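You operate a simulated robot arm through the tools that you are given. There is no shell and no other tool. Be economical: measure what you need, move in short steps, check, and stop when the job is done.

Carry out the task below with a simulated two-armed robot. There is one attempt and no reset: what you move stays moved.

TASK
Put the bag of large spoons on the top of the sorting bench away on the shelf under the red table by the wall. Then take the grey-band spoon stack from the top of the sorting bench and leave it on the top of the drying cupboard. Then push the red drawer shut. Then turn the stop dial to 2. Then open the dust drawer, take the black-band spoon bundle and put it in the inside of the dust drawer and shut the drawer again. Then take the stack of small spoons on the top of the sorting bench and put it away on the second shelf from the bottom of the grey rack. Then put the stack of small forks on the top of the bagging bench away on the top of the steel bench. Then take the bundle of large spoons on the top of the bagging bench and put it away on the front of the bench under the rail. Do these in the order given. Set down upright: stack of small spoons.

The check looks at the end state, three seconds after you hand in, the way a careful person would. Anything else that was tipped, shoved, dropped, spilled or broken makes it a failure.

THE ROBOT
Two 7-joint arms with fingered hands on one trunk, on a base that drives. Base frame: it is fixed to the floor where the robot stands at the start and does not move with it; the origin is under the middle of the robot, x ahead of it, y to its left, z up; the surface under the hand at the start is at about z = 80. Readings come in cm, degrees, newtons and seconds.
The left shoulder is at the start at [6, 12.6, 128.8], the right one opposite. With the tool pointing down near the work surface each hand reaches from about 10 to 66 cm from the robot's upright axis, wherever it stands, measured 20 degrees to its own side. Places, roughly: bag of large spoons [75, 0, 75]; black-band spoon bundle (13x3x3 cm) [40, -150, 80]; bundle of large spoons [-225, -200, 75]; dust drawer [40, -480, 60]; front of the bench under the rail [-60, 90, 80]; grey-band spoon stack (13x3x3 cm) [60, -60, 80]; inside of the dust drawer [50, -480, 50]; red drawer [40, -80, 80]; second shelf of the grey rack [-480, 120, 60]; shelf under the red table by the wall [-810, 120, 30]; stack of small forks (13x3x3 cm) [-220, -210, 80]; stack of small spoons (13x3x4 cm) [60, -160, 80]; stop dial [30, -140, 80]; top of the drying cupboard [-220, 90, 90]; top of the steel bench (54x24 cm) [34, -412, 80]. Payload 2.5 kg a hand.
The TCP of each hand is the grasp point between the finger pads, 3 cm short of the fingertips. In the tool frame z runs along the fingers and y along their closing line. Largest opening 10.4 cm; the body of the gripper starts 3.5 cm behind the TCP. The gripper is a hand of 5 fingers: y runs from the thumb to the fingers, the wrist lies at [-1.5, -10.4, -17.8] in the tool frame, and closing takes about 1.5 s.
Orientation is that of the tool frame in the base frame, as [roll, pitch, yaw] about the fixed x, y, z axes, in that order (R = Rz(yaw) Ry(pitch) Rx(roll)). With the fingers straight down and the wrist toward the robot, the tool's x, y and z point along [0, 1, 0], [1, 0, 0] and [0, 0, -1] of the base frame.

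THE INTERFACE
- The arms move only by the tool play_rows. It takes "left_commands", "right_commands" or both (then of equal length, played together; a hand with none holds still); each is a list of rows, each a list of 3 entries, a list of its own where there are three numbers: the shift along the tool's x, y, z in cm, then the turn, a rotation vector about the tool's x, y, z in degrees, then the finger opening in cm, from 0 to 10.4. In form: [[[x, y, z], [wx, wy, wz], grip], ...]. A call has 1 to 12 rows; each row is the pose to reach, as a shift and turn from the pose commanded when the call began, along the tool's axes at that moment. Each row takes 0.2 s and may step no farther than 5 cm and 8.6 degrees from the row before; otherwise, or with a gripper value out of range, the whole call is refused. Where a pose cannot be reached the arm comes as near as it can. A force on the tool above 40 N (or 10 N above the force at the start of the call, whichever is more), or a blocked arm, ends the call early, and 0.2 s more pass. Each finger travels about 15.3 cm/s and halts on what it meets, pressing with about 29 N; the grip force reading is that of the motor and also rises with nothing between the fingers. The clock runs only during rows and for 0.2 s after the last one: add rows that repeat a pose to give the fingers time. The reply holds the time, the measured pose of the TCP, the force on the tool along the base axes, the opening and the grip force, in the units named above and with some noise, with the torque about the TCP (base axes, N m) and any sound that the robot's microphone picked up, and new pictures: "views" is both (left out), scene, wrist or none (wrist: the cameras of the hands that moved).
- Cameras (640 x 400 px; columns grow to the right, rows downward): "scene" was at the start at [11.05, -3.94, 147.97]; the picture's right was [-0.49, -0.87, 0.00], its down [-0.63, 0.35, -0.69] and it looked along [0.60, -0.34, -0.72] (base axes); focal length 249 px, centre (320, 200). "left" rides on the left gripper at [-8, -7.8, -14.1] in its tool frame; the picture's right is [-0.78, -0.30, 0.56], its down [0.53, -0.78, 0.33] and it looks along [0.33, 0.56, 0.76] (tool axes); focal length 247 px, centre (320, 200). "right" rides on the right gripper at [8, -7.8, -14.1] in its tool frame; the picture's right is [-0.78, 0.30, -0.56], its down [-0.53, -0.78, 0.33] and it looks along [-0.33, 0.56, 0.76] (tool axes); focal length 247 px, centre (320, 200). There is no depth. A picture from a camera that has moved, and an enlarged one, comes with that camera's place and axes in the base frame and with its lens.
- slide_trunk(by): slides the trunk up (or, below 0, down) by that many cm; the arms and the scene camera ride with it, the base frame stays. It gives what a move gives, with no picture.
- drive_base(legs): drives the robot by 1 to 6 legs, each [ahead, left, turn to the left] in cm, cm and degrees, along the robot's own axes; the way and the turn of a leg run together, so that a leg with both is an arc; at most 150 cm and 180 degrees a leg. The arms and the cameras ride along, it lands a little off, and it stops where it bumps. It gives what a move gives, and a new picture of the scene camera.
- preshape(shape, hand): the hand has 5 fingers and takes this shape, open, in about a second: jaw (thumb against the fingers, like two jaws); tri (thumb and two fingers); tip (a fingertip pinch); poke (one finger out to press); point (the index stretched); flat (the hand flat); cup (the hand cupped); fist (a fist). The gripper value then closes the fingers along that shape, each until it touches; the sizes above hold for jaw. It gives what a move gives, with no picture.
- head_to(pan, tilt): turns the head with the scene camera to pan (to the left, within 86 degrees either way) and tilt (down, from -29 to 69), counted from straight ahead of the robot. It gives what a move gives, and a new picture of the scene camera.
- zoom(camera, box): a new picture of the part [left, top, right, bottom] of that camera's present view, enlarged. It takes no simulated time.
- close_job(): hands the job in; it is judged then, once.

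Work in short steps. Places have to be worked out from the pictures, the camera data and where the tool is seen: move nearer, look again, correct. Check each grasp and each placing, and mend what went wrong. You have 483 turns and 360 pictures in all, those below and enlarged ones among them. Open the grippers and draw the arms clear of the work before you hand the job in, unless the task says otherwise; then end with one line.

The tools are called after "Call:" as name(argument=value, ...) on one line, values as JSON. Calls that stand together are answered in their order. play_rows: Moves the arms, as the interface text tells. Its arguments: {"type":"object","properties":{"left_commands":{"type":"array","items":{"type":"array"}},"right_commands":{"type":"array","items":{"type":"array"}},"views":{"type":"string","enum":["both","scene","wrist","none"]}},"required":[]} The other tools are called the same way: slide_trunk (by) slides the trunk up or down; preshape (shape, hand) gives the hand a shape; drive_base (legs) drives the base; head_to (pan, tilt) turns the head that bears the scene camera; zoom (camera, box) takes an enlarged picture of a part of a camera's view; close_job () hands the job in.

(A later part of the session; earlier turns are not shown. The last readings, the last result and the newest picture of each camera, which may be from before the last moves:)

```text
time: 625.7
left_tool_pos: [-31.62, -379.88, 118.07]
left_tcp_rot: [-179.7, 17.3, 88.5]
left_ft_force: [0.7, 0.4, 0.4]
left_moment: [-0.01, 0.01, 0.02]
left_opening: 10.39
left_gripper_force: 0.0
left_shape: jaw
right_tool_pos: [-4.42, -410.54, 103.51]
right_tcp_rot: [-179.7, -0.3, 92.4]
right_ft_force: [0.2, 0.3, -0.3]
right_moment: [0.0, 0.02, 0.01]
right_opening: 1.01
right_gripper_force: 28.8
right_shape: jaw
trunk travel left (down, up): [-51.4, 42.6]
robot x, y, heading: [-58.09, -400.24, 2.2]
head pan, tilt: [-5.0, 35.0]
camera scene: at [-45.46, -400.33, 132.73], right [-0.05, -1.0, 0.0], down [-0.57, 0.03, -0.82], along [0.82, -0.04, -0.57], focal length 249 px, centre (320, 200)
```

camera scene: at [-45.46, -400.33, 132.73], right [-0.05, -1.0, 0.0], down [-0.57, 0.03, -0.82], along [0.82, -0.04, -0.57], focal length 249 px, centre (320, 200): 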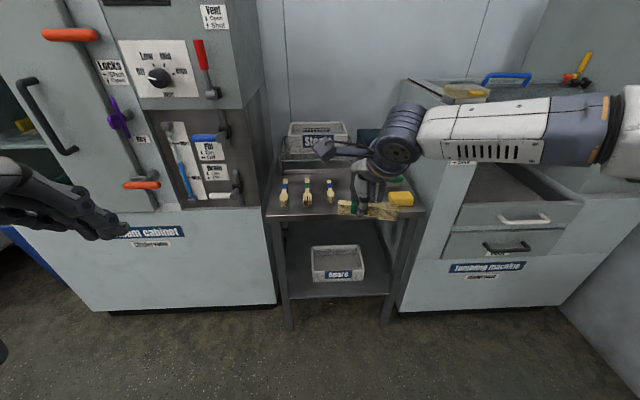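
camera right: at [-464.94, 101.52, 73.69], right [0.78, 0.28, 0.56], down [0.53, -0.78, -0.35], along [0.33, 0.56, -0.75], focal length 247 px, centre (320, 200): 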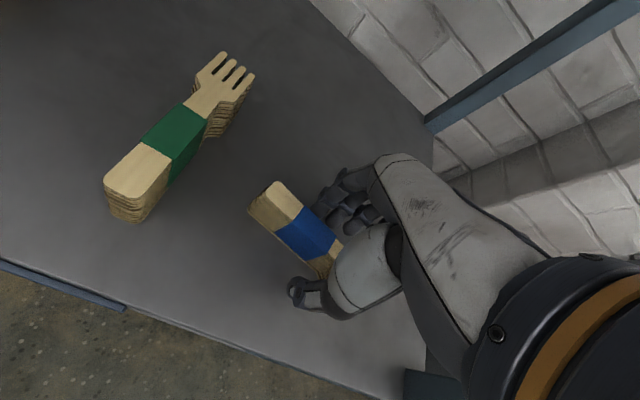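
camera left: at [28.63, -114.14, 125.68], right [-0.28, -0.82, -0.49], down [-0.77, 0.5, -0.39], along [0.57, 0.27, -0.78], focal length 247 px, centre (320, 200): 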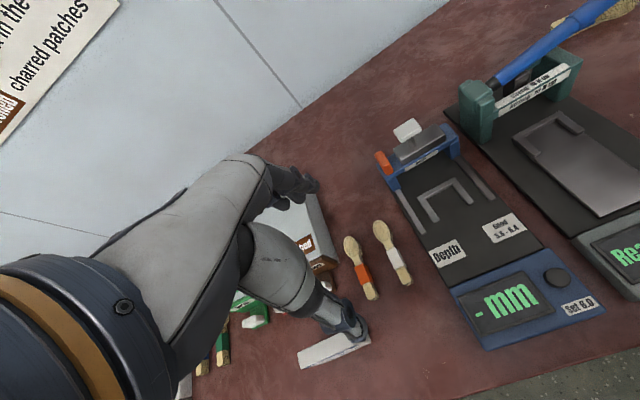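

Steel bench: front x≈21, z≈80; free place between the third stack (y -408) and the sponge (y<-428). Target TCP [28, -416.8]. Drive in.

Call:
drive_base(legs=[[0, 0, -2.2], [27, -5.5, 0]])

Call:
zoom(camera="right", box=[0, 0, 640, 400])

Call:
zoom(camera="scene", box=[220, 120, 480, 300])

```text
time: 628.0
left_tool_pos: [-4.26, -386.4, 117.99]
left_tcp_rot: [-179.7, 17.3, 86.2]
left_ft_force: [0.5, 0.3, 0.8]
left_moment: [-0.02, 0.05, -0.01]
left_opening: 10.41
left_gripper_force: 0.1
left_shape: jaw
right_tool_pos: [21.75, -418.15, 103.38]
right_tcp_rot: [-179.9, -0.3, 90.0]
right_ft_force: [0.8, -0.1, -0.6]
right_moment: [0.03, 0.01, -0.01]
right_opening: 1.0
right_gripper_force: 28.8
right_shape: jaw
trunk travel left (down, up): [-51.4, 42.6]
robot x, y, heading: [-31.56, -405.56, 0.1]
head pan, tilt: [-5.0, 35.0]
camera scene: at [-18.71, -406.32, 132.72], right [-0.09, -1.0, 0.0], down [-0.57, 0.05, -0.82], along [0.82, -0.07, -0.57], focal length 249 px, centre (320, 200)
```

scene: 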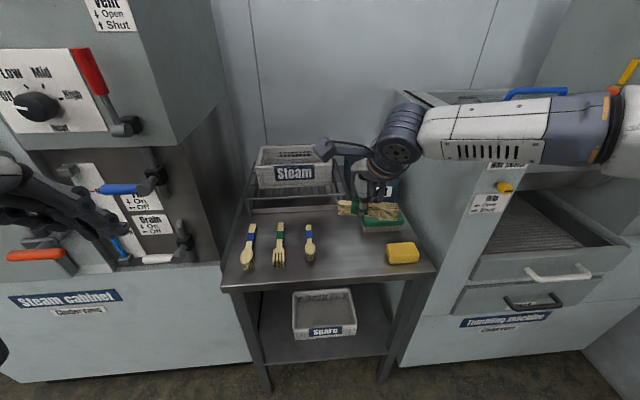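

```text
1.00 times, centred on (320, 200) of right (not enlarged: the box is as wide or as high as the picture)
camera zoom: at [14.08, -410.15, 117.58], right [0.3, -0.78, 0.55], down [-0.78, -0.53, -0.33], along [0.55, -0.33, -0.76], focal length 247 px, centre (320, 200)
```

zoom: 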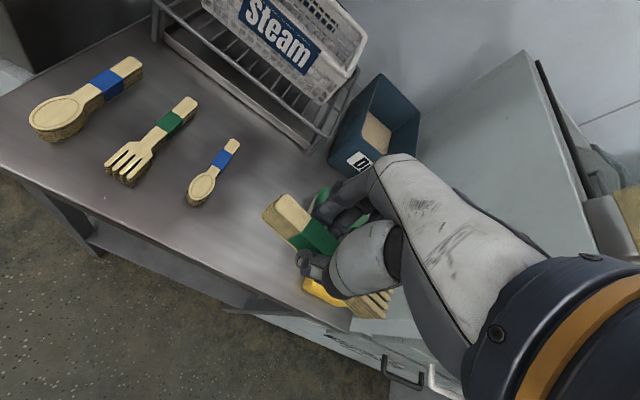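

```text
2.22 times, centred on (350, 210) of scene
camera zoom: at [-18.71, -406.32, 132.72], right [-0.09, -1.0, 0.0], down [-0.57, 0.05, -0.82], along [0.82, -0.07, -0.57], focal length 553 px, centre (253, 178)
```

zoom: 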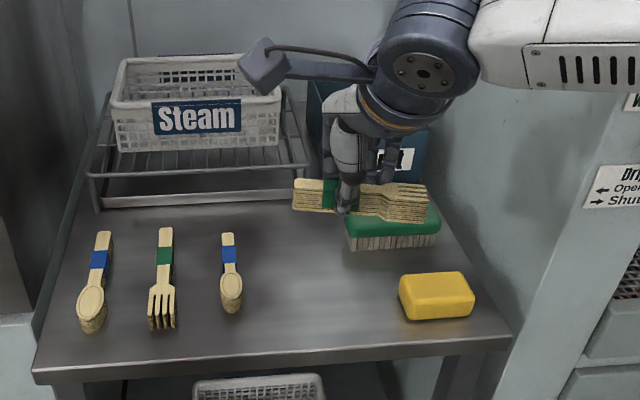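

Place target [29, -416.5]. Small corrections, then lower.

Call:
drive_base(legs=[[6.5, 1.6, 0]])

Call:
slide_trunk(by=-15)

Call:
zoom(camera="right", box=[0, 0, 640, 400])

```text
time: 629.0
left_tool_pos: [2.33, -384.87, 117.98]
left_tcp_rot: [-179.7, 17.3, 86.2]
left_ft_force: [1.0, 0.6, 0.1]
left_moment: [-0.01, 0.01, -0.01]
left_opening: 10.4
left_gripper_force: 0.1
left_shape: jaw
right_tool_pos: [28.36, -416.7, 103.34]
right_tcp_rot: [-179.8, -0.3, 90.1]
right_ft_force: [0.7, 0.0, 0.4]
right_moment: [-0.03, -0.01, -0.01]
right_opening: 1.0
right_gripper_force: 29.2
right_shape: jaw
trunk travel left (down, up): [-51.4, 42.6]
robot x, y, heading: [-24.77, -403.48, 0.3]
head pan, tilt: [-5.0, 35.0]
camera scene: at [-12.24, -404.7, 132.72], right [-0.09, -1.0, 0.0], down [-0.57, 0.05, -0.82], along [0.82, -0.07, -0.57], focal length 249 px, centre (320, 200)
```

scene: 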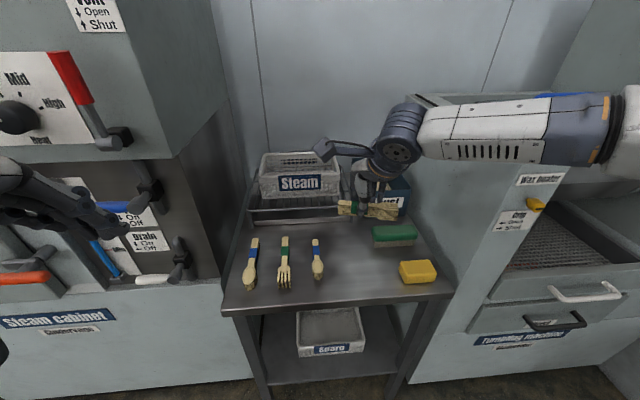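

```text
time: 630.8
left_tool_pos: [2.23, -384.78, 102.93]
left_tcp_rot: [-179.8, 17.3, 86.2]
left_ft_force: [0.1, -0.3, -0.1]
left_moment: [-0.01, -0.04, 0.0]
left_opening: 10.4
left_gripper_force: 0.0
left_shape: jaw
right_tool_pos: [28.31, -416.65, 88.39]
right_tcp_rot: [-179.7, -0.2, 90.1]
right_ft_force: [0.1, 0.2, -0.4]
right_moment: [-0.02, 0.01, -0.02]
right_opening: 0.99
right_gripper_force: 29.1
right_shape: jaw
trunk travel left (down, up): [-36.4, 57.6]
robot x, y, heading: [-25.01, -404.15, -0.1]
head pan, tilt: [-5.0, 35.0]
```

```text
1.00 times, centred on (320, 200) of right (not enlarged: the box is as wide or as high as the picture)
camera zoom: at [20.48, -408.56, 102.61], right [0.3, -0.78, 0.55], down [-0.78, -0.53, -0.33], along [0.55, -0.33, -0.76], focal length 247 px, centre (320, 200)
```

zoom: 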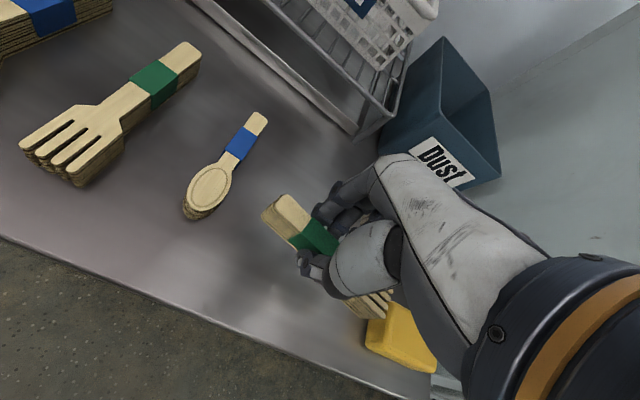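

Good clearance. Lower to contact.

Call:
slide_trunk(by=-4)

Call:
slide_trunk(by=-0.7)

Call:
slide_trunk(by=-0.6)

```text
time: 631.6
left_tool_pos: [2.32, -384.76, 99.02]
left_tcp_rot: [-179.8, 17.3, 86.2]
left_ft_force: [0.1, -0.7, -0.4]
left_moment: [0.02, 0.05, 0.01]
left_opening: 10.41
left_gripper_force: 0.1
left_shape: jaw
right_tool_pos: [28.15, -416.62, 84.48]
right_tcp_rot: [-179.8, -0.3, 90.1]
right_ft_force: [0.4, -1.3, 0.2]
right_moment: [0.0, -0.01, -0.01]
right_opening: 1.0
right_gripper_force: 29.0
right_shape: jaw
trunk travel left (down, up): [-32.4, 61.6]
robot x, y, heading: [-25.05, -403.58, -0.2]
head pan, tilt: [-5.0, 35.0]
```

```text
time: 632.2
left_tool_pos: [2.25, -384.91, 98.34]
left_tcp_rot: [-179.7, 17.3, 86.3]
left_ft_force: [-0.1, 0.3, -0.7]
left_moment: [0.0, -0.03, 0.03]
left_opening: 10.4
left_gripper_force: 0.1
left_shape: jaw
right_tool_pos: [28.2, -416.59, 83.68]
right_tcp_rot: [-179.8, -0.4, 90.1]
right_ft_force: [0.5, -0.5, -0.3]
right_moment: [0.0, -0.02, -0.02]
right_opening: 1.0
right_gripper_force: 29.2
right_shape: jaw
trunk travel left (down, up): [-31.7, 62.3]
robot x, y, heading: [-25.1, -403.59, -0.0]
head pan, tilt: [-5.0, 35.0]
```

```text
time: 632.7
left_tool_pos: [2.2, -384.83, 97.76]
left_tcp_rot: [-179.9, 17.3, 86.2]
left_ft_force: [-0.6, 0.4, 0.0]
left_moment: [-0.01, 0.02, 0.0]
left_opening: 10.4
left_gripper_force: 0.0
left_shape: jaw
right_tool_pos: [28.12, -416.59, 83.35]
right_tcp_rot: [179.8, -0.3, 89.9]
right_ft_force: [-1.3, -1.0, 6.7]
right_moment: [-0.03, 0.0, 0.0]
right_opening: 1.05
right_gripper_force: 29.0
right_shape: jaw
trunk travel left (down, up): [-31.1, 62.9]
robot x, y, heading: [-25.36, -403.81, -0.0]
head pan, tilt: [-5.0, 35.0]
```

Contact (6.7 N). Release gradually and raise.

Call:
play_rows(right_commands=[[[0, 0, 0], [0, 0, 0], 1.3], [[0, 0, 0], [0, 0, 0], 2], [[0, 0, 0], [0, 0, 0], 3], [[0, 0, 0], [0, 0, 0], 4.5], [[0, 0, 0], [0, 0, 0], 5], [[0, 0, 0], [0, 0, 0], 5]], views="none")

Call:
slide_trunk(by=18)

Call:
drive_base(legs=[[-45, 0, 0]])

Call:
zoom(camera="scene", box=[220, 100, 480, 280])

```text
time: 634.1
left_tool_pos: [2.28, -384.86, 97.7]
left_tcp_rot: [-179.8, 17.3, 86.1]
left_ft_force: [0.1, 0.1, -0.4]
left_moment: [0.0, 0.01, -0.03]
left_opening: 10.38
left_gripper_force: 0.0
left_shape: jaw
right_tool_pos: [28.24, -416.58, 83.12]
right_tcp_rot: [-179.8, -0.3, 90.0]
right_ft_force: [-1.0, 0.8, 0.7]
right_moment: [0.01, 0.01, -0.02]
right_opening: 4.92
right_gripper_force: 0.1
right_shape: jaw
trunk travel left (down, up): [-31.1, 62.9]
robot x, y, heading: [-25.09, -403.8, 0.0]
head pan, tilt: [-5.0, 35.0]
```

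```text
time: 636.1
left_tool_pos: [2.28, -384.75, 115.72]
left_tcp_rot: [-179.8, 17.4, 86.1]
left_ft_force: [0.1, -0.5, 0.4]
left_moment: [0.0, -0.01, -0.01]
left_opening: 10.42
left_gripper_force: 0.1
left_shape: jaw
right_tool_pos: [28.18, -416.62, 101.11]
right_tcp_rot: [-179.8, -0.2, 89.9]
right_ft_force: [0.3, -0.3, -0.7]
right_moment: [0.01, 0.02, -0.01]
right_opening: 4.96
right_gripper_force: 0.1
right_shape: jaw
trunk travel left (down, up): [-49.1, 44.9]
robot x, y, heading: [-25.05, -403.93, 0.0]
head pan, tilt: [-5.0, 35.0]
```

```text
time: 638.9
left_tool_pos: [-42.49, -384.86, 115.81]
left_tcp_rot: [-179.7, 17.3, 86.3]
left_ft_force: [0.4, -0.3, -0.1]
left_moment: [-0.02, 0.02, -0.01]
left_opening: 10.42
left_gripper_force: 0.0
left_shape: jaw
right_tool_pos: [-16.48, -416.54, 101.08]
right_tcp_rot: [-179.7, -0.3, 90.0]
right_ft_force: [-0.4, 0.0, 0.1]
right_moment: [0.04, -0.03, -0.02]
right_opening: 4.96
right_gripper_force: 0.1
right_shape: jaw
trunk travel left (down, up): [-49.1, 44.9]
robot x, y, heading: [-70.08, -404.02, 0.2]
head pan, tilt: [-5.0, 35.0]
camera scene: at [-57.02, -404.73, 130.43], right [-0.09, -1.0, 0.0], down [-0.57, 0.05, -0.82], along [0.82, -0.07, -0.57], focal length 249 px, centre (320, 200)
```

scene: 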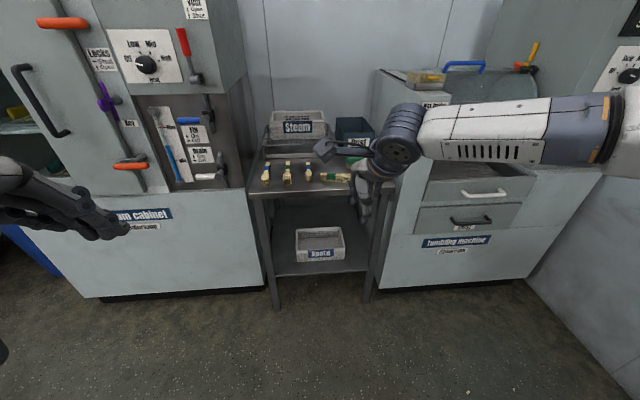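

```text
2.22 times, centred on (350, 190) of scene
camera zoom: at [-57.02, -404.73, 130.43], right [-0.09, -1.0, 0.0], down [-0.57, 0.05, -0.82], along [0.82, -0.07, -0.57], focal length 553 px, centre (253, 222)
```

zoom: 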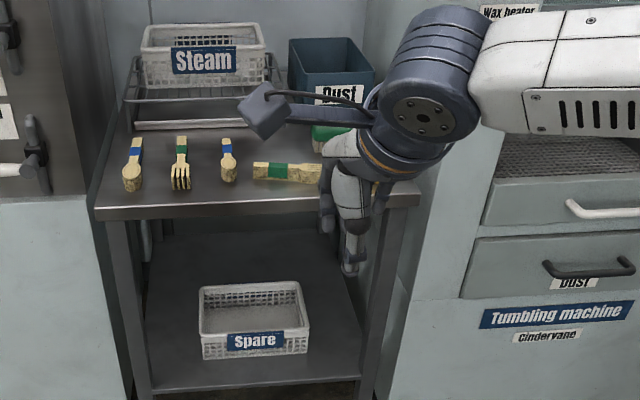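

Forks placed. Return to the bagging bench for the large-spoon bundle at ≈[-222, -192].

Call:
drive_base(legs=[[0, 0, 180], [0, -150, 0], [0, -48, 0], [45, 0, 0]])

Call:
head_to(pan=-10, tilt=40)

Call:
zoom(camera="right", box=[0, 0, 640, 400])

```text
time: 658.4
left_tool_pos: [-141.6, -224.57, 115.76]
left_tcp_rot: [-179.6, 17.4, -94.2]
left_ft_force: [-0.8, 0.9, 0.8]
left_moment: [0.01, -0.01, 0.02]
left_opening: 10.39
left_gripper_force: 0.0
left_shape: jaw
right_tool_pos: [-167.33, -192.55, 101.18]
right_tcp_rot: [-179.8, -0.3, -90.3]
right_ft_force: [-0.1, 0.1, 0.5]
right_moment: [-0.03, 0.0, 0.02]
right_opening: 4.94
right_gripper_force: 0.1
right_shape: jaw
trunk travel left (down, up): [-49.1, 44.9]
robot x, y, heading: [-114.23, -206.2, 179.6]
head pan, tilt: [-5.0, 35.0]
camera scene: at [-126.89, -204.87, 130.43], right [0.09, 1.0, 0.0], down [0.57, -0.05, -0.82], along [-0.82, 0.08, -0.57], focal length 249 px, centre (320, 200)
```

scene: 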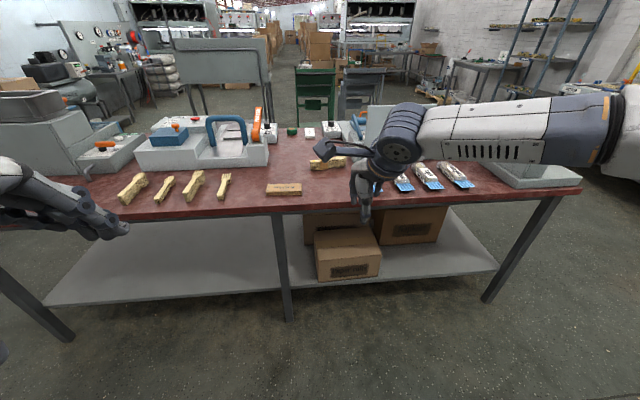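

```text
time: 659.0
left_tool_pos: [-141.54, -224.58, 115.74]
left_tcp_rot: [-179.7, 17.2, -94.3]
left_ft_force: [-0.9, 0.9, 0.4]
left_moment: [0.01, -0.02, 0.0]
left_opening: 10.39
left_gripper_force: 0.3
left_shape: jaw
right_tool_pos: [-167.37, -192.44, 101.19]
right_tcp_rot: [-179.8, -0.2, -90.4]
right_ft_force: [0.5, 0.4, 0.5]
right_moment: [0.0, 0.01, 0.01]
right_opening: 4.97
right_gripper_force: 0.1
right_shape: jaw
trunk travel left (down, up): [-49.1, 44.9]
robot x, y, heading: [-113.93, -205.98, 179.5]
head pan, tilt: [-10.0, 40.0]
camera scene: at [-126.46, -204.17, 129.68], right [0.18, 0.98, 0.0], down [0.63, -0.12, -0.77], along [-0.75, 0.14, -0.64], focal length 249 px, centre (320, 200)
```

scene: 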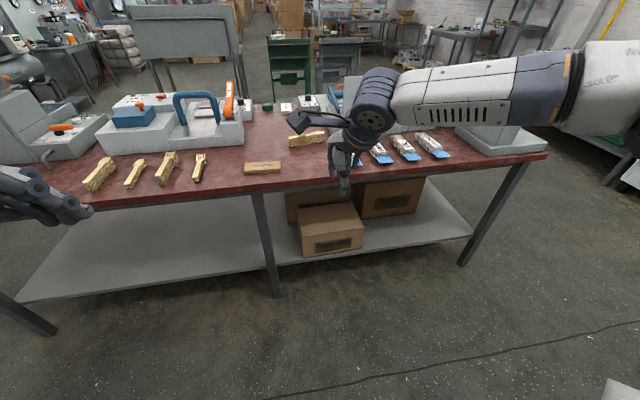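

```text
1.00 times, centred on (320, 200) of right (not enlarged: the box is as wide or as high as the picture)
camera zoom: at [-159.68, -200.46, 115.3], right [-0.29, 0.78, 0.55], down [0.78, 0.53, -0.33], along [-0.55, 0.33, -0.76], focal length 247 px, centre (320, 200)
```

zoom: 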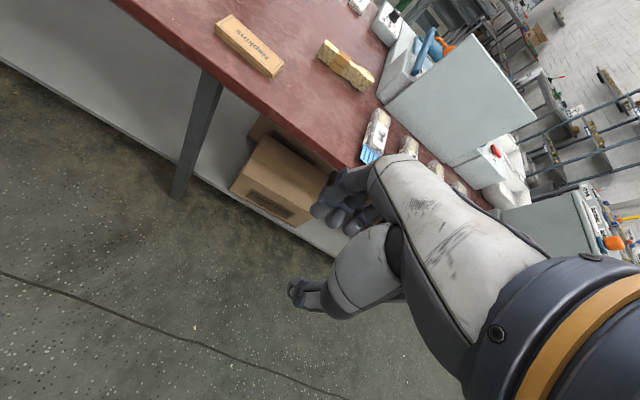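

Open wide (8.5), drive in 53 cm above the bundle and look.

Call:
play_rows(right_commands=[[[0, 0, 0], [0, 0, 0], 8.5], [[0, 1.5, 0], [0, 0, 0], 8.5]], views="none")

Call:
drive_base(legs=[[53, 0, 0.4]])

Call:
zoom(camera="right", box=[100, 60, 500, 360])

```text
time: 659.6
left_tool_pos: [-141.85, -224.49, 115.7]
left_tcp_rot: [-179.7, 17.3, -94.3]
left_ft_force: [-0.7, 0.0, -0.6]
left_moment: [-0.02, 0.02, -0.02]
left_opening: 10.41
left_gripper_force: 0.1
left_shape: jaw
right_tool_pos: [-168.94, -192.51, 101.19]
right_tcp_rot: [-179.9, -0.3, -90.4]
right_ft_force: [-0.1, 0.2, -0.1]
right_moment: [-0.01, 0.03, 0.02]
right_opening: 8.48
right_gripper_force: 0.2
right_shape: jaw
trunk travel left (down, up): [-49.1, 44.9]
robot x, y, heading: [-114.08, -205.93, 179.8]
head pan, tilt: [-10.0, 40.0]
```

```text
time: 662.7
left_tool_pos: [-194.53, -224.76, 115.72]
left_tcp_rot: [-179.7, 17.3, -93.7]
left_ft_force: [0.3, -0.4, 0.1]
left_moment: [0.03, 0.01, -0.01]
left_opening: 10.4
left_gripper_force: 0.0
left_shape: jaw
right_tool_pos: [-222.08, -192.89, 101.05]
right_tcp_rot: [-179.8, -0.3, -90.0]
right_ft_force: [-0.1, 0.3, -0.5]
right_moment: [-0.02, -0.03, -0.02]
right_opening: 8.51
right_gripper_force: 0.0
right_shape: jaw
trunk travel left (down, up): [-49.1, 44.9]
robot x, y, heading: [-167.33, -205.63, -179.7]
head pan, tilt: [-10.0, 40.0]
camera scene: at [-179.56, -204.12, 129.67], right [0.17, 0.99, 0.0], down [0.63, -0.11, -0.77], along [-0.75, 0.13, -0.64], focal length 249 px, centre (320, 200)
```

scene: 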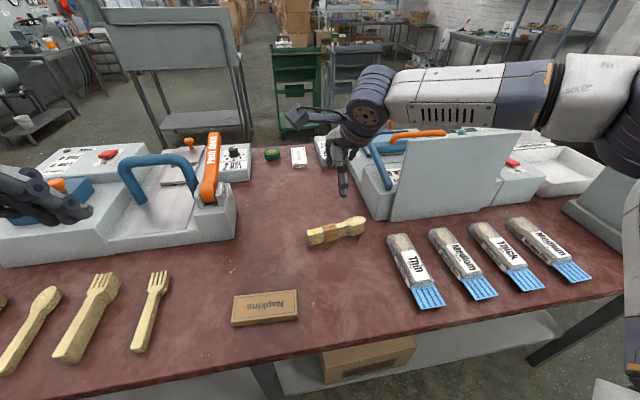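

```text
1.33 times, centred on (300, 210) of right
camera zoom: at [-214.33, -200.72, 115.25], right [-0.3, 0.78, 0.55], down [0.78, 0.54, -0.33], along [-0.55, 0.33, -0.76], focal length 329 px, centre (347, 187)
```

zoom: 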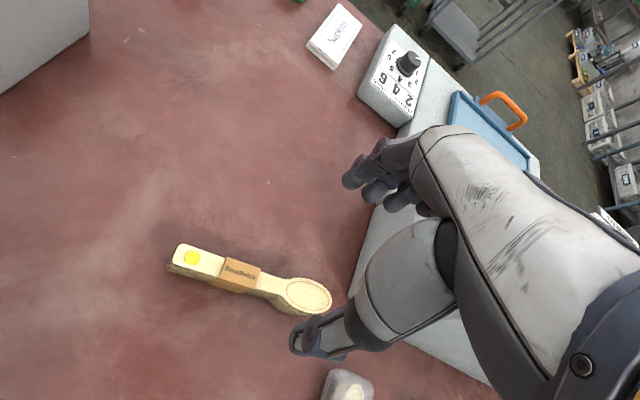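

Bundle axis is tilted 12°; yaw the hand to match, lower in two steps.

Call:
play_rows(right_commands=[[[0.2, 0.1, 0], [0, 0, -6], 8.5], [[0.4, 0.2, 0], [0, 0, -12.4], 8.5]], views="none")

Call:
slide_trunk(by=-11)

Call:
zoom(camera="right", box=[160, 100, 480, 340])

```text
time: 663.3
left_tool_pos: [-194.63, -224.61, 115.58]
left_tcp_rot: [-179.7, 17.3, -93.8]
left_ft_force: [0.3, 0.1, 0.0]
left_moment: [0.02, 0.01, 0.03]
left_opening: 10.41
left_gripper_force: 0.1
left_shape: jaw
right_tool_pos: [-222.37, -193.33, 101.06]
right_tcp_rot: [-179.9, -0.3, -77.3]
right_ft_force: [-0.1, -0.6, -0.5]
right_moment: [0.01, -0.01, -0.02]
right_opening: 8.46
right_gripper_force: 0.1
right_shape: jaw
trunk travel left (down, up): [-49.1, 44.9]
robot x, y, heading: [-167.13, -205.36, -179.8]
head pan, tilt: [-10.0, 40.0]
```

```text
time: 664.8
left_tool_pos: [-194.57, -224.69, 104.76]
left_tcp_rot: [-179.7, 17.3, -93.8]
left_ft_force: [0.6, -0.6, 0.1]
left_moment: [0.01, 0.0, -0.04]
left_opening: 10.39
left_gripper_force: 0.1
left_shape: jaw
right_tool_pos: [-222.32, -193.38, 90.16]
right_tcp_rot: [-179.9, -0.2, -77.5]
right_ft_force: [-0.1, 0.2, -0.3]
right_moment: [0.0, 0.01, -0.01]
right_opening: 8.49
right_gripper_force: 0.2
right_shape: jaw
trunk travel left (down, up): [-38.1, 55.9]
robot x, y, heading: [-166.91, -205.58, -179.8]
head pan, tilt: [-10.0, 40.0]
```

```text
1.67 times, centred on (320, 220) of right
camera zoom: at [-212.98, -199.27, 104.27], right [-0.46, 0.7, 0.55], down [0.64, 0.69, -0.33], along [-0.61, 0.2, -0.76], focal length 412 px, centre (320, 167)
```

zoom: 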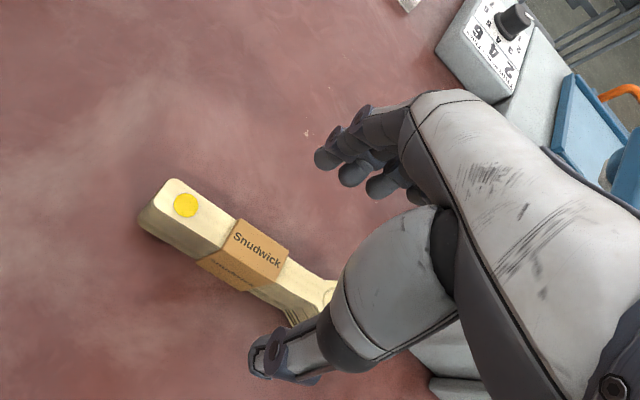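

On the band. Lower 6.7 cm and close.

Call:
slide_trunk(by=-6.7)

Call:
play_rows(right_commands=[[[0, 0, 0], [0, 0, 0], 6], [[0, 0, 0], [0, 0, 0], 3.5], [[0, 0, 0], [0, 0, 0], 1.5], [[0, 0, 0], [0, 0, 0], 0], [[0, 0, 0], [0, 0, 0], 0], [[0, 0, 0], [0, 0, 0], 0]], views="none")

Call:
zoom(camera="right", box=[160, 100, 480, 340])

```text
time: 665.8
left_tool_pos: [-194.57, -224.71, 98.06]
left_tcp_rot: [-179.8, 17.3, -93.8]
left_ft_force: [0.2, 0.0, -0.1]
left_moment: [-0.02, 0.01, 0.02]
left_opening: 10.41
left_gripper_force: 0.0
left_shape: jaw
right_tool_pos: [-222.34, -193.38, 83.34]
right_tcp_rot: [-179.9, -0.4, -77.5]
right_ft_force: [0.4, -0.2, -1.1]
right_moment: [0.0, -0.01, -0.02]
right_opening: 8.48
right_gripper_force: 0.1
right_shape: jaw
trunk travel left (down, up): [-31.4, 62.6]
robot x, y, heading: [-167.2, -205.31, -179.9]
head pan, tilt: [-10.0, 40.0]
```

```text
time: 667.2
left_tool_pos: [-194.52, -224.68, 98.03]
left_tcp_rot: [-179.8, 17.3, -93.7]
left_ft_force: [0.1, 0.2, -0.8]
left_moment: [0.0, -0.01, 0.02]
left_opening: 10.4
left_gripper_force: 0.1
left_shape: jaw
right_tool_pos: [-222.25, -193.4, 83.33]
right_tcp_rot: [-179.9, -0.3, -77.5]
right_ft_force: [-0.7, -0.1, 0.2]
right_moment: [-0.03, 0.04, -0.01]
right_opening: 1.2
right_gripper_force: 29.3
right_shape: jaw
trunk travel left (down, up): [-31.4, 62.6]
robot x, y, heading: [-167.24, -205.58, -179.9]
head pan, tilt: [-10.0, 40.0]
```

```text
1.67 times, centred on (320, 220) of right
camera zoom: at [-212.99, -199.26, 97.56], right [-0.46, 0.7, 0.55], down [0.64, 0.69, -0.33], along [-0.61, 0.2, -0.76], focal length 412 px, centre (320, 167)
```

zoom: 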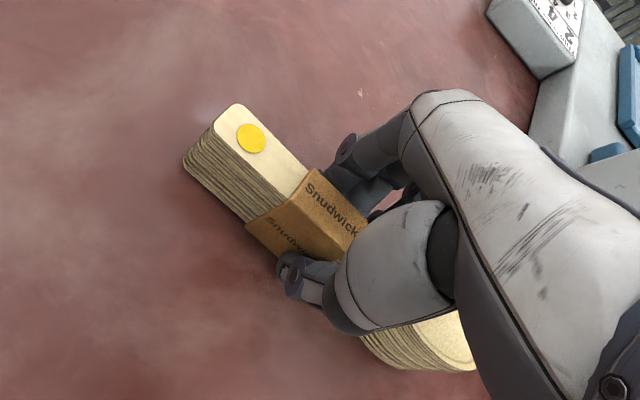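

Gripped. Lift, back out, and drive to the bench under the rail.

Call:
slide_trunk(by=22)

Call:
drive_base(legs=[[-60, 0, 0], [0, -150, 0], [0, -40, 0], [0, 0, -90]])

Call:
head_to(pan=-25, tilt=30)

```text
time: 669.5
left_tool_pos: [-194.59, -224.66, 120.04]
left_tcp_rot: [-179.7, 17.3, -93.6]
left_ft_force: [-0.2, 0.6, 0.1]
left_moment: [0.02, 0.0, -0.02]
left_opening: 10.4
left_gripper_force: 0.0
left_shape: jaw
right_tool_pos: [-222.28, -193.36, 105.32]
right_tcp_rot: [-179.9, -0.4, -77.5]
right_ft_force: [0.0, 0.5, -0.9]
right_moment: [-0.03, -0.01, 0.05]
right_opening: 1.19
right_gripper_force: 29.0
right_shape: jaw
trunk travel left (down, up): [-53.4, 40.6]
robot x, y, heading: [-167.35, -205.36, -179.9]
head pan, tilt: [-10.0, 40.0]
```

```text
time: 685.9
left_tool_pos: [-126.21, 11.03, 119.94]
left_tcp_rot: [-179.8, 17.3, 176.2]
left_ft_force: [0.4, 0.9, -0.6]
left_moment: [0.01, -0.01, -0.02]
left_opening: 10.42
left_gripper_force: 0.0
left_shape: jaw
right_tool_pos: [-94.82, 38.72, 105.33]
right_tcp_rot: [-179.8, -0.3, -167.5]
right_ft_force: [0.5, -0.5, -1.0]
right_moment: [0.01, 0.03, 0.0]
right_opening: 1.19
right_gripper_force: 28.9
right_shape: jaw
trunk travel left (down, up): [-53.4, 40.6]
robot x, y, heading: [-107.29, -16.13, 90.1]
head pan, tilt: [-10.0, 40.0]
camera scene: at [-105.65, -3.99, 133.97], right [0.98, -0.17, 0.0], down [-0.11, -0.63, -0.77], along [0.13, 0.75, -0.64], focal length 249 px, centre (320, 200)
```

scene: 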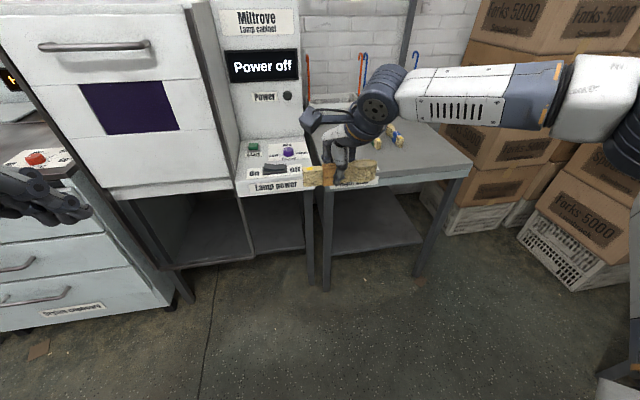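

```text
time: 686.6
left_tool_pos: [-126.16, 11.13, 120.08]
left_tcp_rot: [-179.7, 17.2, 176.2]
left_ft_force: [-0.5, -0.1, 0.8]
left_moment: [0.0, -0.02, -0.01]
left_opening: 10.38
left_gripper_force: 0.1
left_shape: jaw
right_tool_pos: [-94.87, 38.63, 105.41]
right_tcp_rot: [-179.9, -0.2, -167.6]
right_ft_force: [-0.3, -0.2, -0.5]
right_moment: [0.02, -0.01, 0.01]
right_opening: 1.21
right_gripper_force: 28.7
right_shape: jaw
trunk travel left (down, up): [-53.4, 40.6]
robot x, y, heading: [-107.18, -16.33, 90.0]
head pan, tilt: [-25.0, 30.0]
camera scene: at [-103.32, -4.16, 135.5], right [0.91, -0.42, 0.0], down [-0.21, -0.45, -0.87], along [0.36, 0.79, -0.5], focal length 249 px, centre (320, 200)
```

scene: 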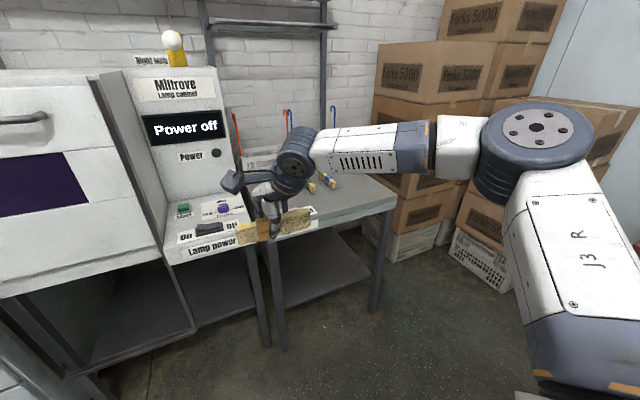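

Shift right a little and look at the bench surface.

Call:
drive_base(legs=[[-15, -26, 0]])

Call:
head_to(pan=-5, tilt=32)

Call:
zoom(camera="scene", box=[180, 80, 480, 280])

```text
time: 688.7
left_tool_pos: [-100.19, -3.92, 120.06]
left_tcp_rot: [-179.9, 17.3, 176.1]
left_ft_force: [-0.7, -0.2, -0.2]
left_moment: [-0.01, 0.0, 0.0]
left_opening: 10.41
left_gripper_force: 0.1
left_shape: jaw
right_tool_pos: [-68.79, 23.49, 105.43]
right_tcp_rot: [-179.9, -0.3, -167.7]
right_ft_force: [0.5, 0.1, 0.0]
right_moment: [0.02, 0.04, 0.0]
right_opening: 1.19
right_gripper_force: 29.0
right_shape: jaw
trunk travel left (down, up): [-53.4, 40.6]
robot x, y, heading: [-81.34, -31.32, 90.3]
head pan, tilt: [-25.0, 30.0]
camera scene: at [-77.27, -19.35, 135.51], right [0.91, -0.42, 0.0], down [-0.21, -0.45, -0.87], along [0.37, 0.78, -0.5], focal length 249 px, centre (320, 200)
```

scene: 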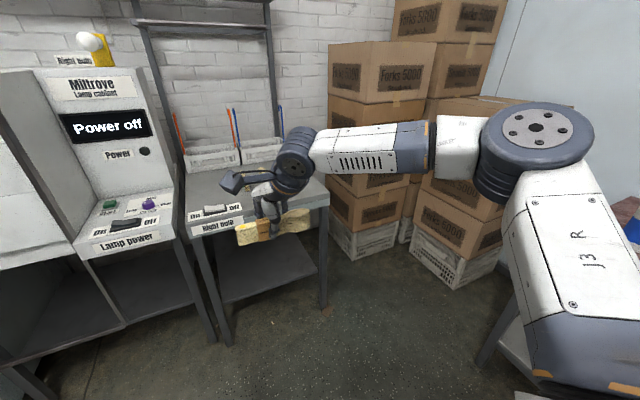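

```text
time: 689.5
left_tool_pos: [-100.25, -4.08, 120.02]
left_tcp_rot: [-179.7, 17.3, 176.1]
left_ft_force: [0.4, 0.9, 0.0]
left_moment: [0.0, 0.02, 0.03]
left_opening: 10.4
left_gripper_force: 0.0
left_shape: jaw
right_tool_pos: [-68.83, 23.49, 105.39]
right_tcp_rot: [-179.9, -0.3, -167.6]
right_ft_force: [0.2, 0.9, -1.2]
right_moment: [0.01, 0.01, 0.0]
right_opening: 1.21
right_gripper_force: 28.9
right_shape: jaw
trunk travel left (down, up): [-53.4, 40.6]
robot x, y, heading: [-81.01, -31.46, 89.9]
head pan, tilt: [-5.0, 32.0]
camera scene: at [-80.34, -18.6, 135.19], right [1.0, -0.09, 0.0], down [-0.05, -0.53, -0.85], along [0.08, 0.84, -0.53], focal length 249 px, centre (320, 200)
```

scene: 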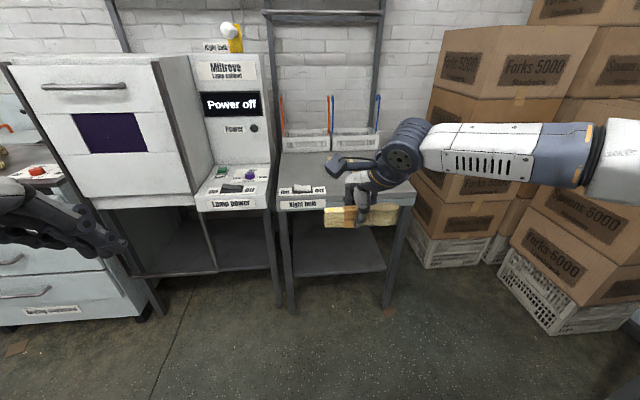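

```text
2.00 times, centred on (330, 180) of scene
camera zoom: at [-80.34, -18.6, 135.19], right [1.0, -0.09, 0.0], down [-0.05, -0.53, -0.85], along [0.08, 0.84, -0.53], focal length 498 px, centre (300, 240)
```

zoom: 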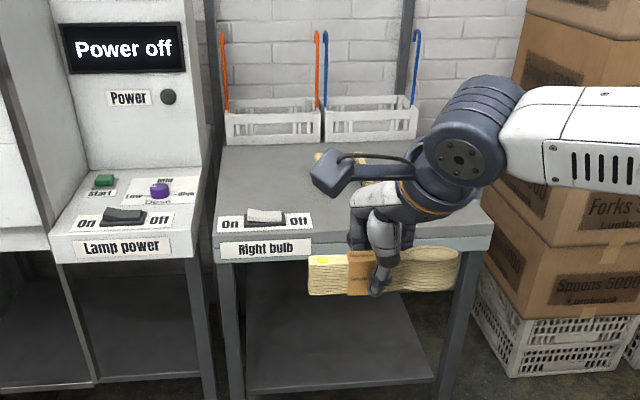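

Bench: front edge y≈70, x -90..-31, switch panel at front-left. Approach and look with the wrist camera to pick a free front spot.

Call:
drive_base(legs=[[32, -3, 0]])

Call:
zoom(camera="right", box=[0, 0, 640, 400])

Call:
zoom(camera="scene", box=[200, 100, 480, 320])

```text
time: 691.7
left_tool_pos: [-97.2, 28.12, 119.92]
left_tcp_rot: [-179.7, 17.3, 176.3]
left_ft_force: [-0.3, -0.2, 0.4]
left_moment: [-0.01, 0.01, 0.0]
left_opening: 10.43
left_gripper_force: 0.1
left_shape: jaw
right_tool_pos: [-65.82, 55.82, 105.34]
right_tcp_rot: [-179.9, -0.3, -167.6]
right_ft_force: [-0.5, -0.6, -1.2]
right_moment: [-0.03, 0.02, -0.02]
right_opening: 1.22
right_gripper_force: 28.9
right_shape: jaw
trunk travel left (down, up): [-53.4, 40.6]
robot x, y, heading: [-78.24, 0.71, 90.1]
head pan, tilt: [-5.0, 32.0]
camera scene: at [-77.36, 13.69, 135.19], right [1.0, -0.09, 0.0], down [-0.05, -0.53, -0.85], along [0.07, 0.84, -0.53], focal length 249 px, centre (320, 200)
```

scene: 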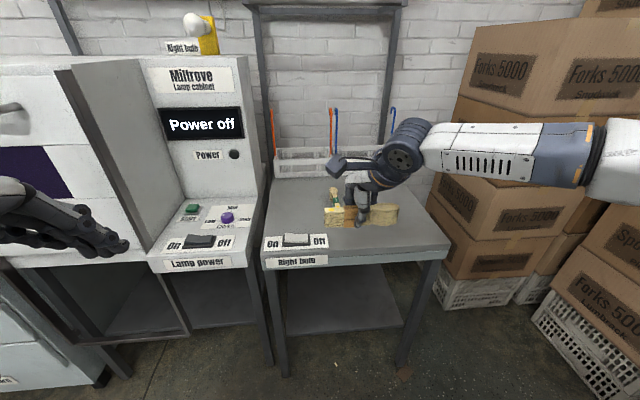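

```text
1.00 times, centred on (320, 200) of right (not enlarged: the box is as wide or as high as the picture)
camera zoom: at [-71.94, 46.7, 119.55], right [0.7, 0.46, 0.55], down [0.69, -0.64, -0.33], along [0.2, 0.61, -0.76], focal length 247 px, centre (320, 200)
```

zoom: 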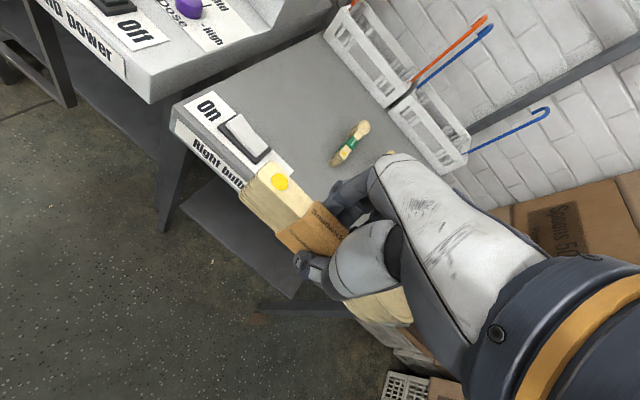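

```text
1.82 times, centred on (340, 210) of scene
camera zoom: at [-77.36, 13.69, 135.19], right [1.0, -0.09, 0.0], down [-0.05, -0.53, -0.85], along [0.07, 0.84, -0.53], focal length 452 px, centre (284, 182)
```

zoom: 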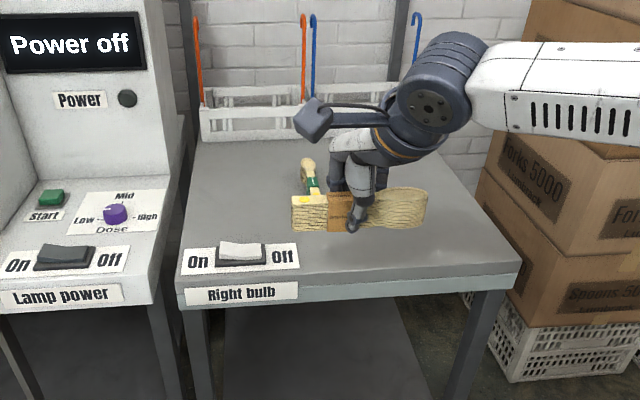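

Free front strip: x -66..-33, y 71..88. Straighten yaw to 180 and go to TCP [-52, 79].

Call:
play_rows(right_commands=[[[0, 0, 0], [0, 0, 6], 0], [[0, 0, 0], [0, 0, 12.4], 0]], views="none")

Call:
drive_base(legs=[[23, -14, 0]])

Call:
slide_trunk(by=-14)

Call:
zoom(camera="right", box=[0, 0, 640, 400])

```text
time: 692.3
left_tool_pos: [-97.23, 28.2, 120.09]
left_tcp_rot: [-179.7, 17.3, 176.1]
left_ft_force: [-0.7, -0.3, 0.1]
left_moment: [-0.03, 0.06, 0.01]
left_opening: 10.41
left_gripper_force: 0.0
left_shape: jaw
right_tool_pos: [-65.94, 55.83, 105.32]
right_tcp_rot: [-179.9, -0.3, 179.8]
right_ft_force: [-1.2, 0.0, -0.7]
right_moment: [-0.01, 0.01, 0.01]
right_opening: 1.21
right_gripper_force: 28.7
right_shape: jaw
trunk travel left (down, up): [-53.4, 40.6]
robot x, y, heading: [-78.38, 0.71, 90.1]
head pan, tilt: [-5.0, 32.0]
```

```text
time: 694.2
left_tool_pos: [-83.41, 51.01, 120.04]
left_tcp_rot: [-179.7, 17.3, 176.3]
left_ft_force: [1.0, -0.1, -0.2]
left_moment: [-0.01, 0.02, -0.01]
left_opening: 10.39
left_gripper_force: 0.1
left_shape: jaw
right_tool_pos: [-52.16, 78.69, 105.43]
right_tcp_rot: [-179.9, -0.4, -179.9]
right_ft_force: [-0.1, 1.2, 0.0]
right_moment: [0.02, 0.05, -0.02]
right_opening: 1.21
right_gripper_force: 28.9
right_shape: jaw
trunk travel left (down, up): [-53.4, 40.6]
robot x, y, heading: [-64.43, 23.62, 90.0]
head pan, tilt: [-5.0, 32.0]
camera scene: at [-63.6, 36.57, 135.19], right [1.0, -0.09, 0.0], down [-0.05, -0.53, -0.85], along [0.07, 0.84, -0.53], focal length 249 px, centre (320, 200)
```

scene: 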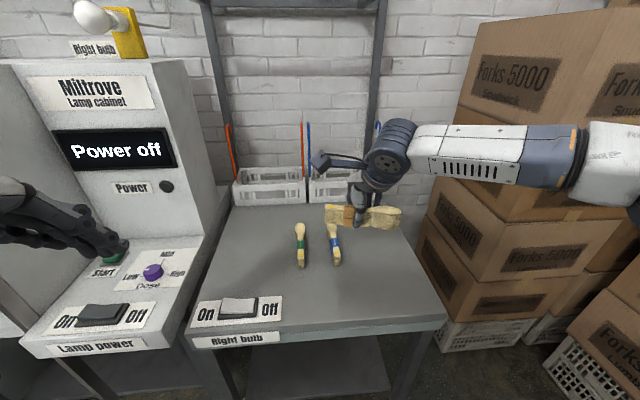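

```text
time: 695.8
left_tool_pos: [-83.54, 51.02, 106.14]
left_tcp_rot: [-179.8, 17.2, 176.2]
left_ft_force: [-0.1, -0.2, -0.1]
left_moment: [-0.02, 0.01, 0.03]
left_opening: 10.41
left_gripper_force: 0.0
left_shape: jaw
right_tool_pos: [-52.23, 78.52, 91.34]
right_tcp_rot: [-179.9, -0.3, -179.9]
right_ft_force: [0.6, -0.3, -1.0]
right_moment: [0.04, 0.03, -0.01]
right_opening: 1.21
right_gripper_force: 29.0
right_shape: jaw
trunk travel left (down, up): [-39.4, 54.6]
robot x, y, heading: [-63.81, 23.56, 90.0]
head pan, tilt: [-5.0, 32.0]
```

```text
1.00 times, centred on (320, 200) of right (not enlarged: the box is as wide or as high as the picture)
camera zoom: at [-60.13, 71.07, 105.58], right [0.78, 0.3, 0.55], down [0.54, -0.78, -0.33], along [0.33, 0.56, -0.76], focal length 247 px, centre (320, 200)
```

zoom: 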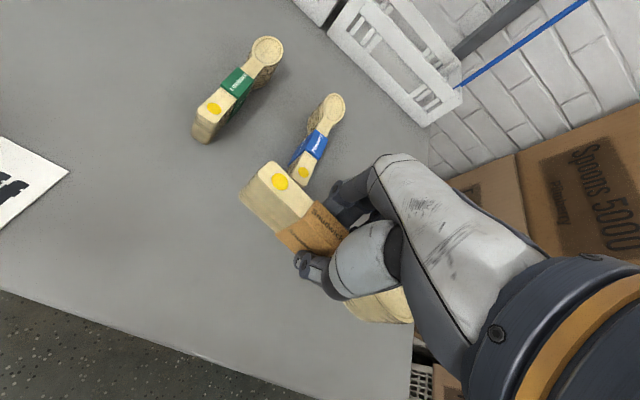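

Blue-band stack starts at y≈89 — fine. Lower to contact.

Call:
slide_trunk(by=-6.5)

Call:
slide_trunk(by=-0.8)

Call:
slide_trunk(by=-0.6)

```text
time: 696.9
left_tool_pos: [-83.54, 50.84, 99.58]
left_tcp_rot: [-179.8, 17.3, 176.2]
left_ft_force: [0.1, 0.2, 0.2]
left_moment: [0.0, -0.01, 0.02]
left_opening: 10.42
left_gripper_force: 0.1
left_shape: jaw
right_tool_pos: [-52.27, 78.7, 85.2]
right_tcp_rot: [179.7, -0.4, -179.8]
right_ft_force: [1.7, -1.2, 14.3]
right_moment: [0.0, -0.05, 0.03]
right_opening: 1.26
right_gripper_force: 28.6
right_shape: jaw
trunk travel left (down, up): [-32.9, 61.1]
robot x, y, heading: [-64.3, 23.72, 89.9]
head pan, tilt: [-5.0, 32.0]
```

```text
time: 697.5
left_tool_pos: [-83.52, 50.74, 98.76]
left_tcp_rot: [180.0, 17.3, 176.2]
left_ft_force: [-0.4, -0.4, -0.1]
left_moment: [0.02, -0.02, 0.0]
left_opening: 10.38
left_gripper_force: 0.1
left_shape: jaw
right_tool_pos: [-52.37, 78.88, 85.1]
right_tcp_rot: [178.9, -0.7, -179.9]
right_ft_force: [5.7, -2.0, 38.9]
right_moment: [-0.03, -0.13, 0.05]
right_opening: 1.41
right_gripper_force: 29.1
right_shape: jaw
trunk travel left (down, up): [-32.1, 61.9]
robot x, y, heading: [-64.69, 23.29, 90.1]
head pan, tilt: [-5.0, 32.0]
```

```text
time: 697.9
left_tool_pos: [-83.45, 50.93, 98.36]
left_tcp_rot: [-179.8, 17.2, 176.1]
left_ft_force: [0.4, 0.4, -0.3]
left_moment: [0.02, 0.01, -0.02]
left_opening: 10.4
left_gripper_force: 0.1
left_shape: jaw
right_tool_pos: [-52.46, 79.1, 85.19]
right_tcp_rot: [178.2, -0.8, -179.8]
right_ft_force: [0.2, -1.6, 14.1]
right_moment: [0.0, 0.01, 0.01]
right_opening: 1.38
right_gripper_force: 28.7
right_shape: jaw
trunk travel left (down, up): [-31.8, 62.2]
robot x, y, heading: [-64.27, 23.59, 90.2]
head pan, tilt: [-5.0, 32.0]
stopped: the force on the tool passed its limit at 53 N (the readings are from after the stop); the commanded pose is now the measured one
```

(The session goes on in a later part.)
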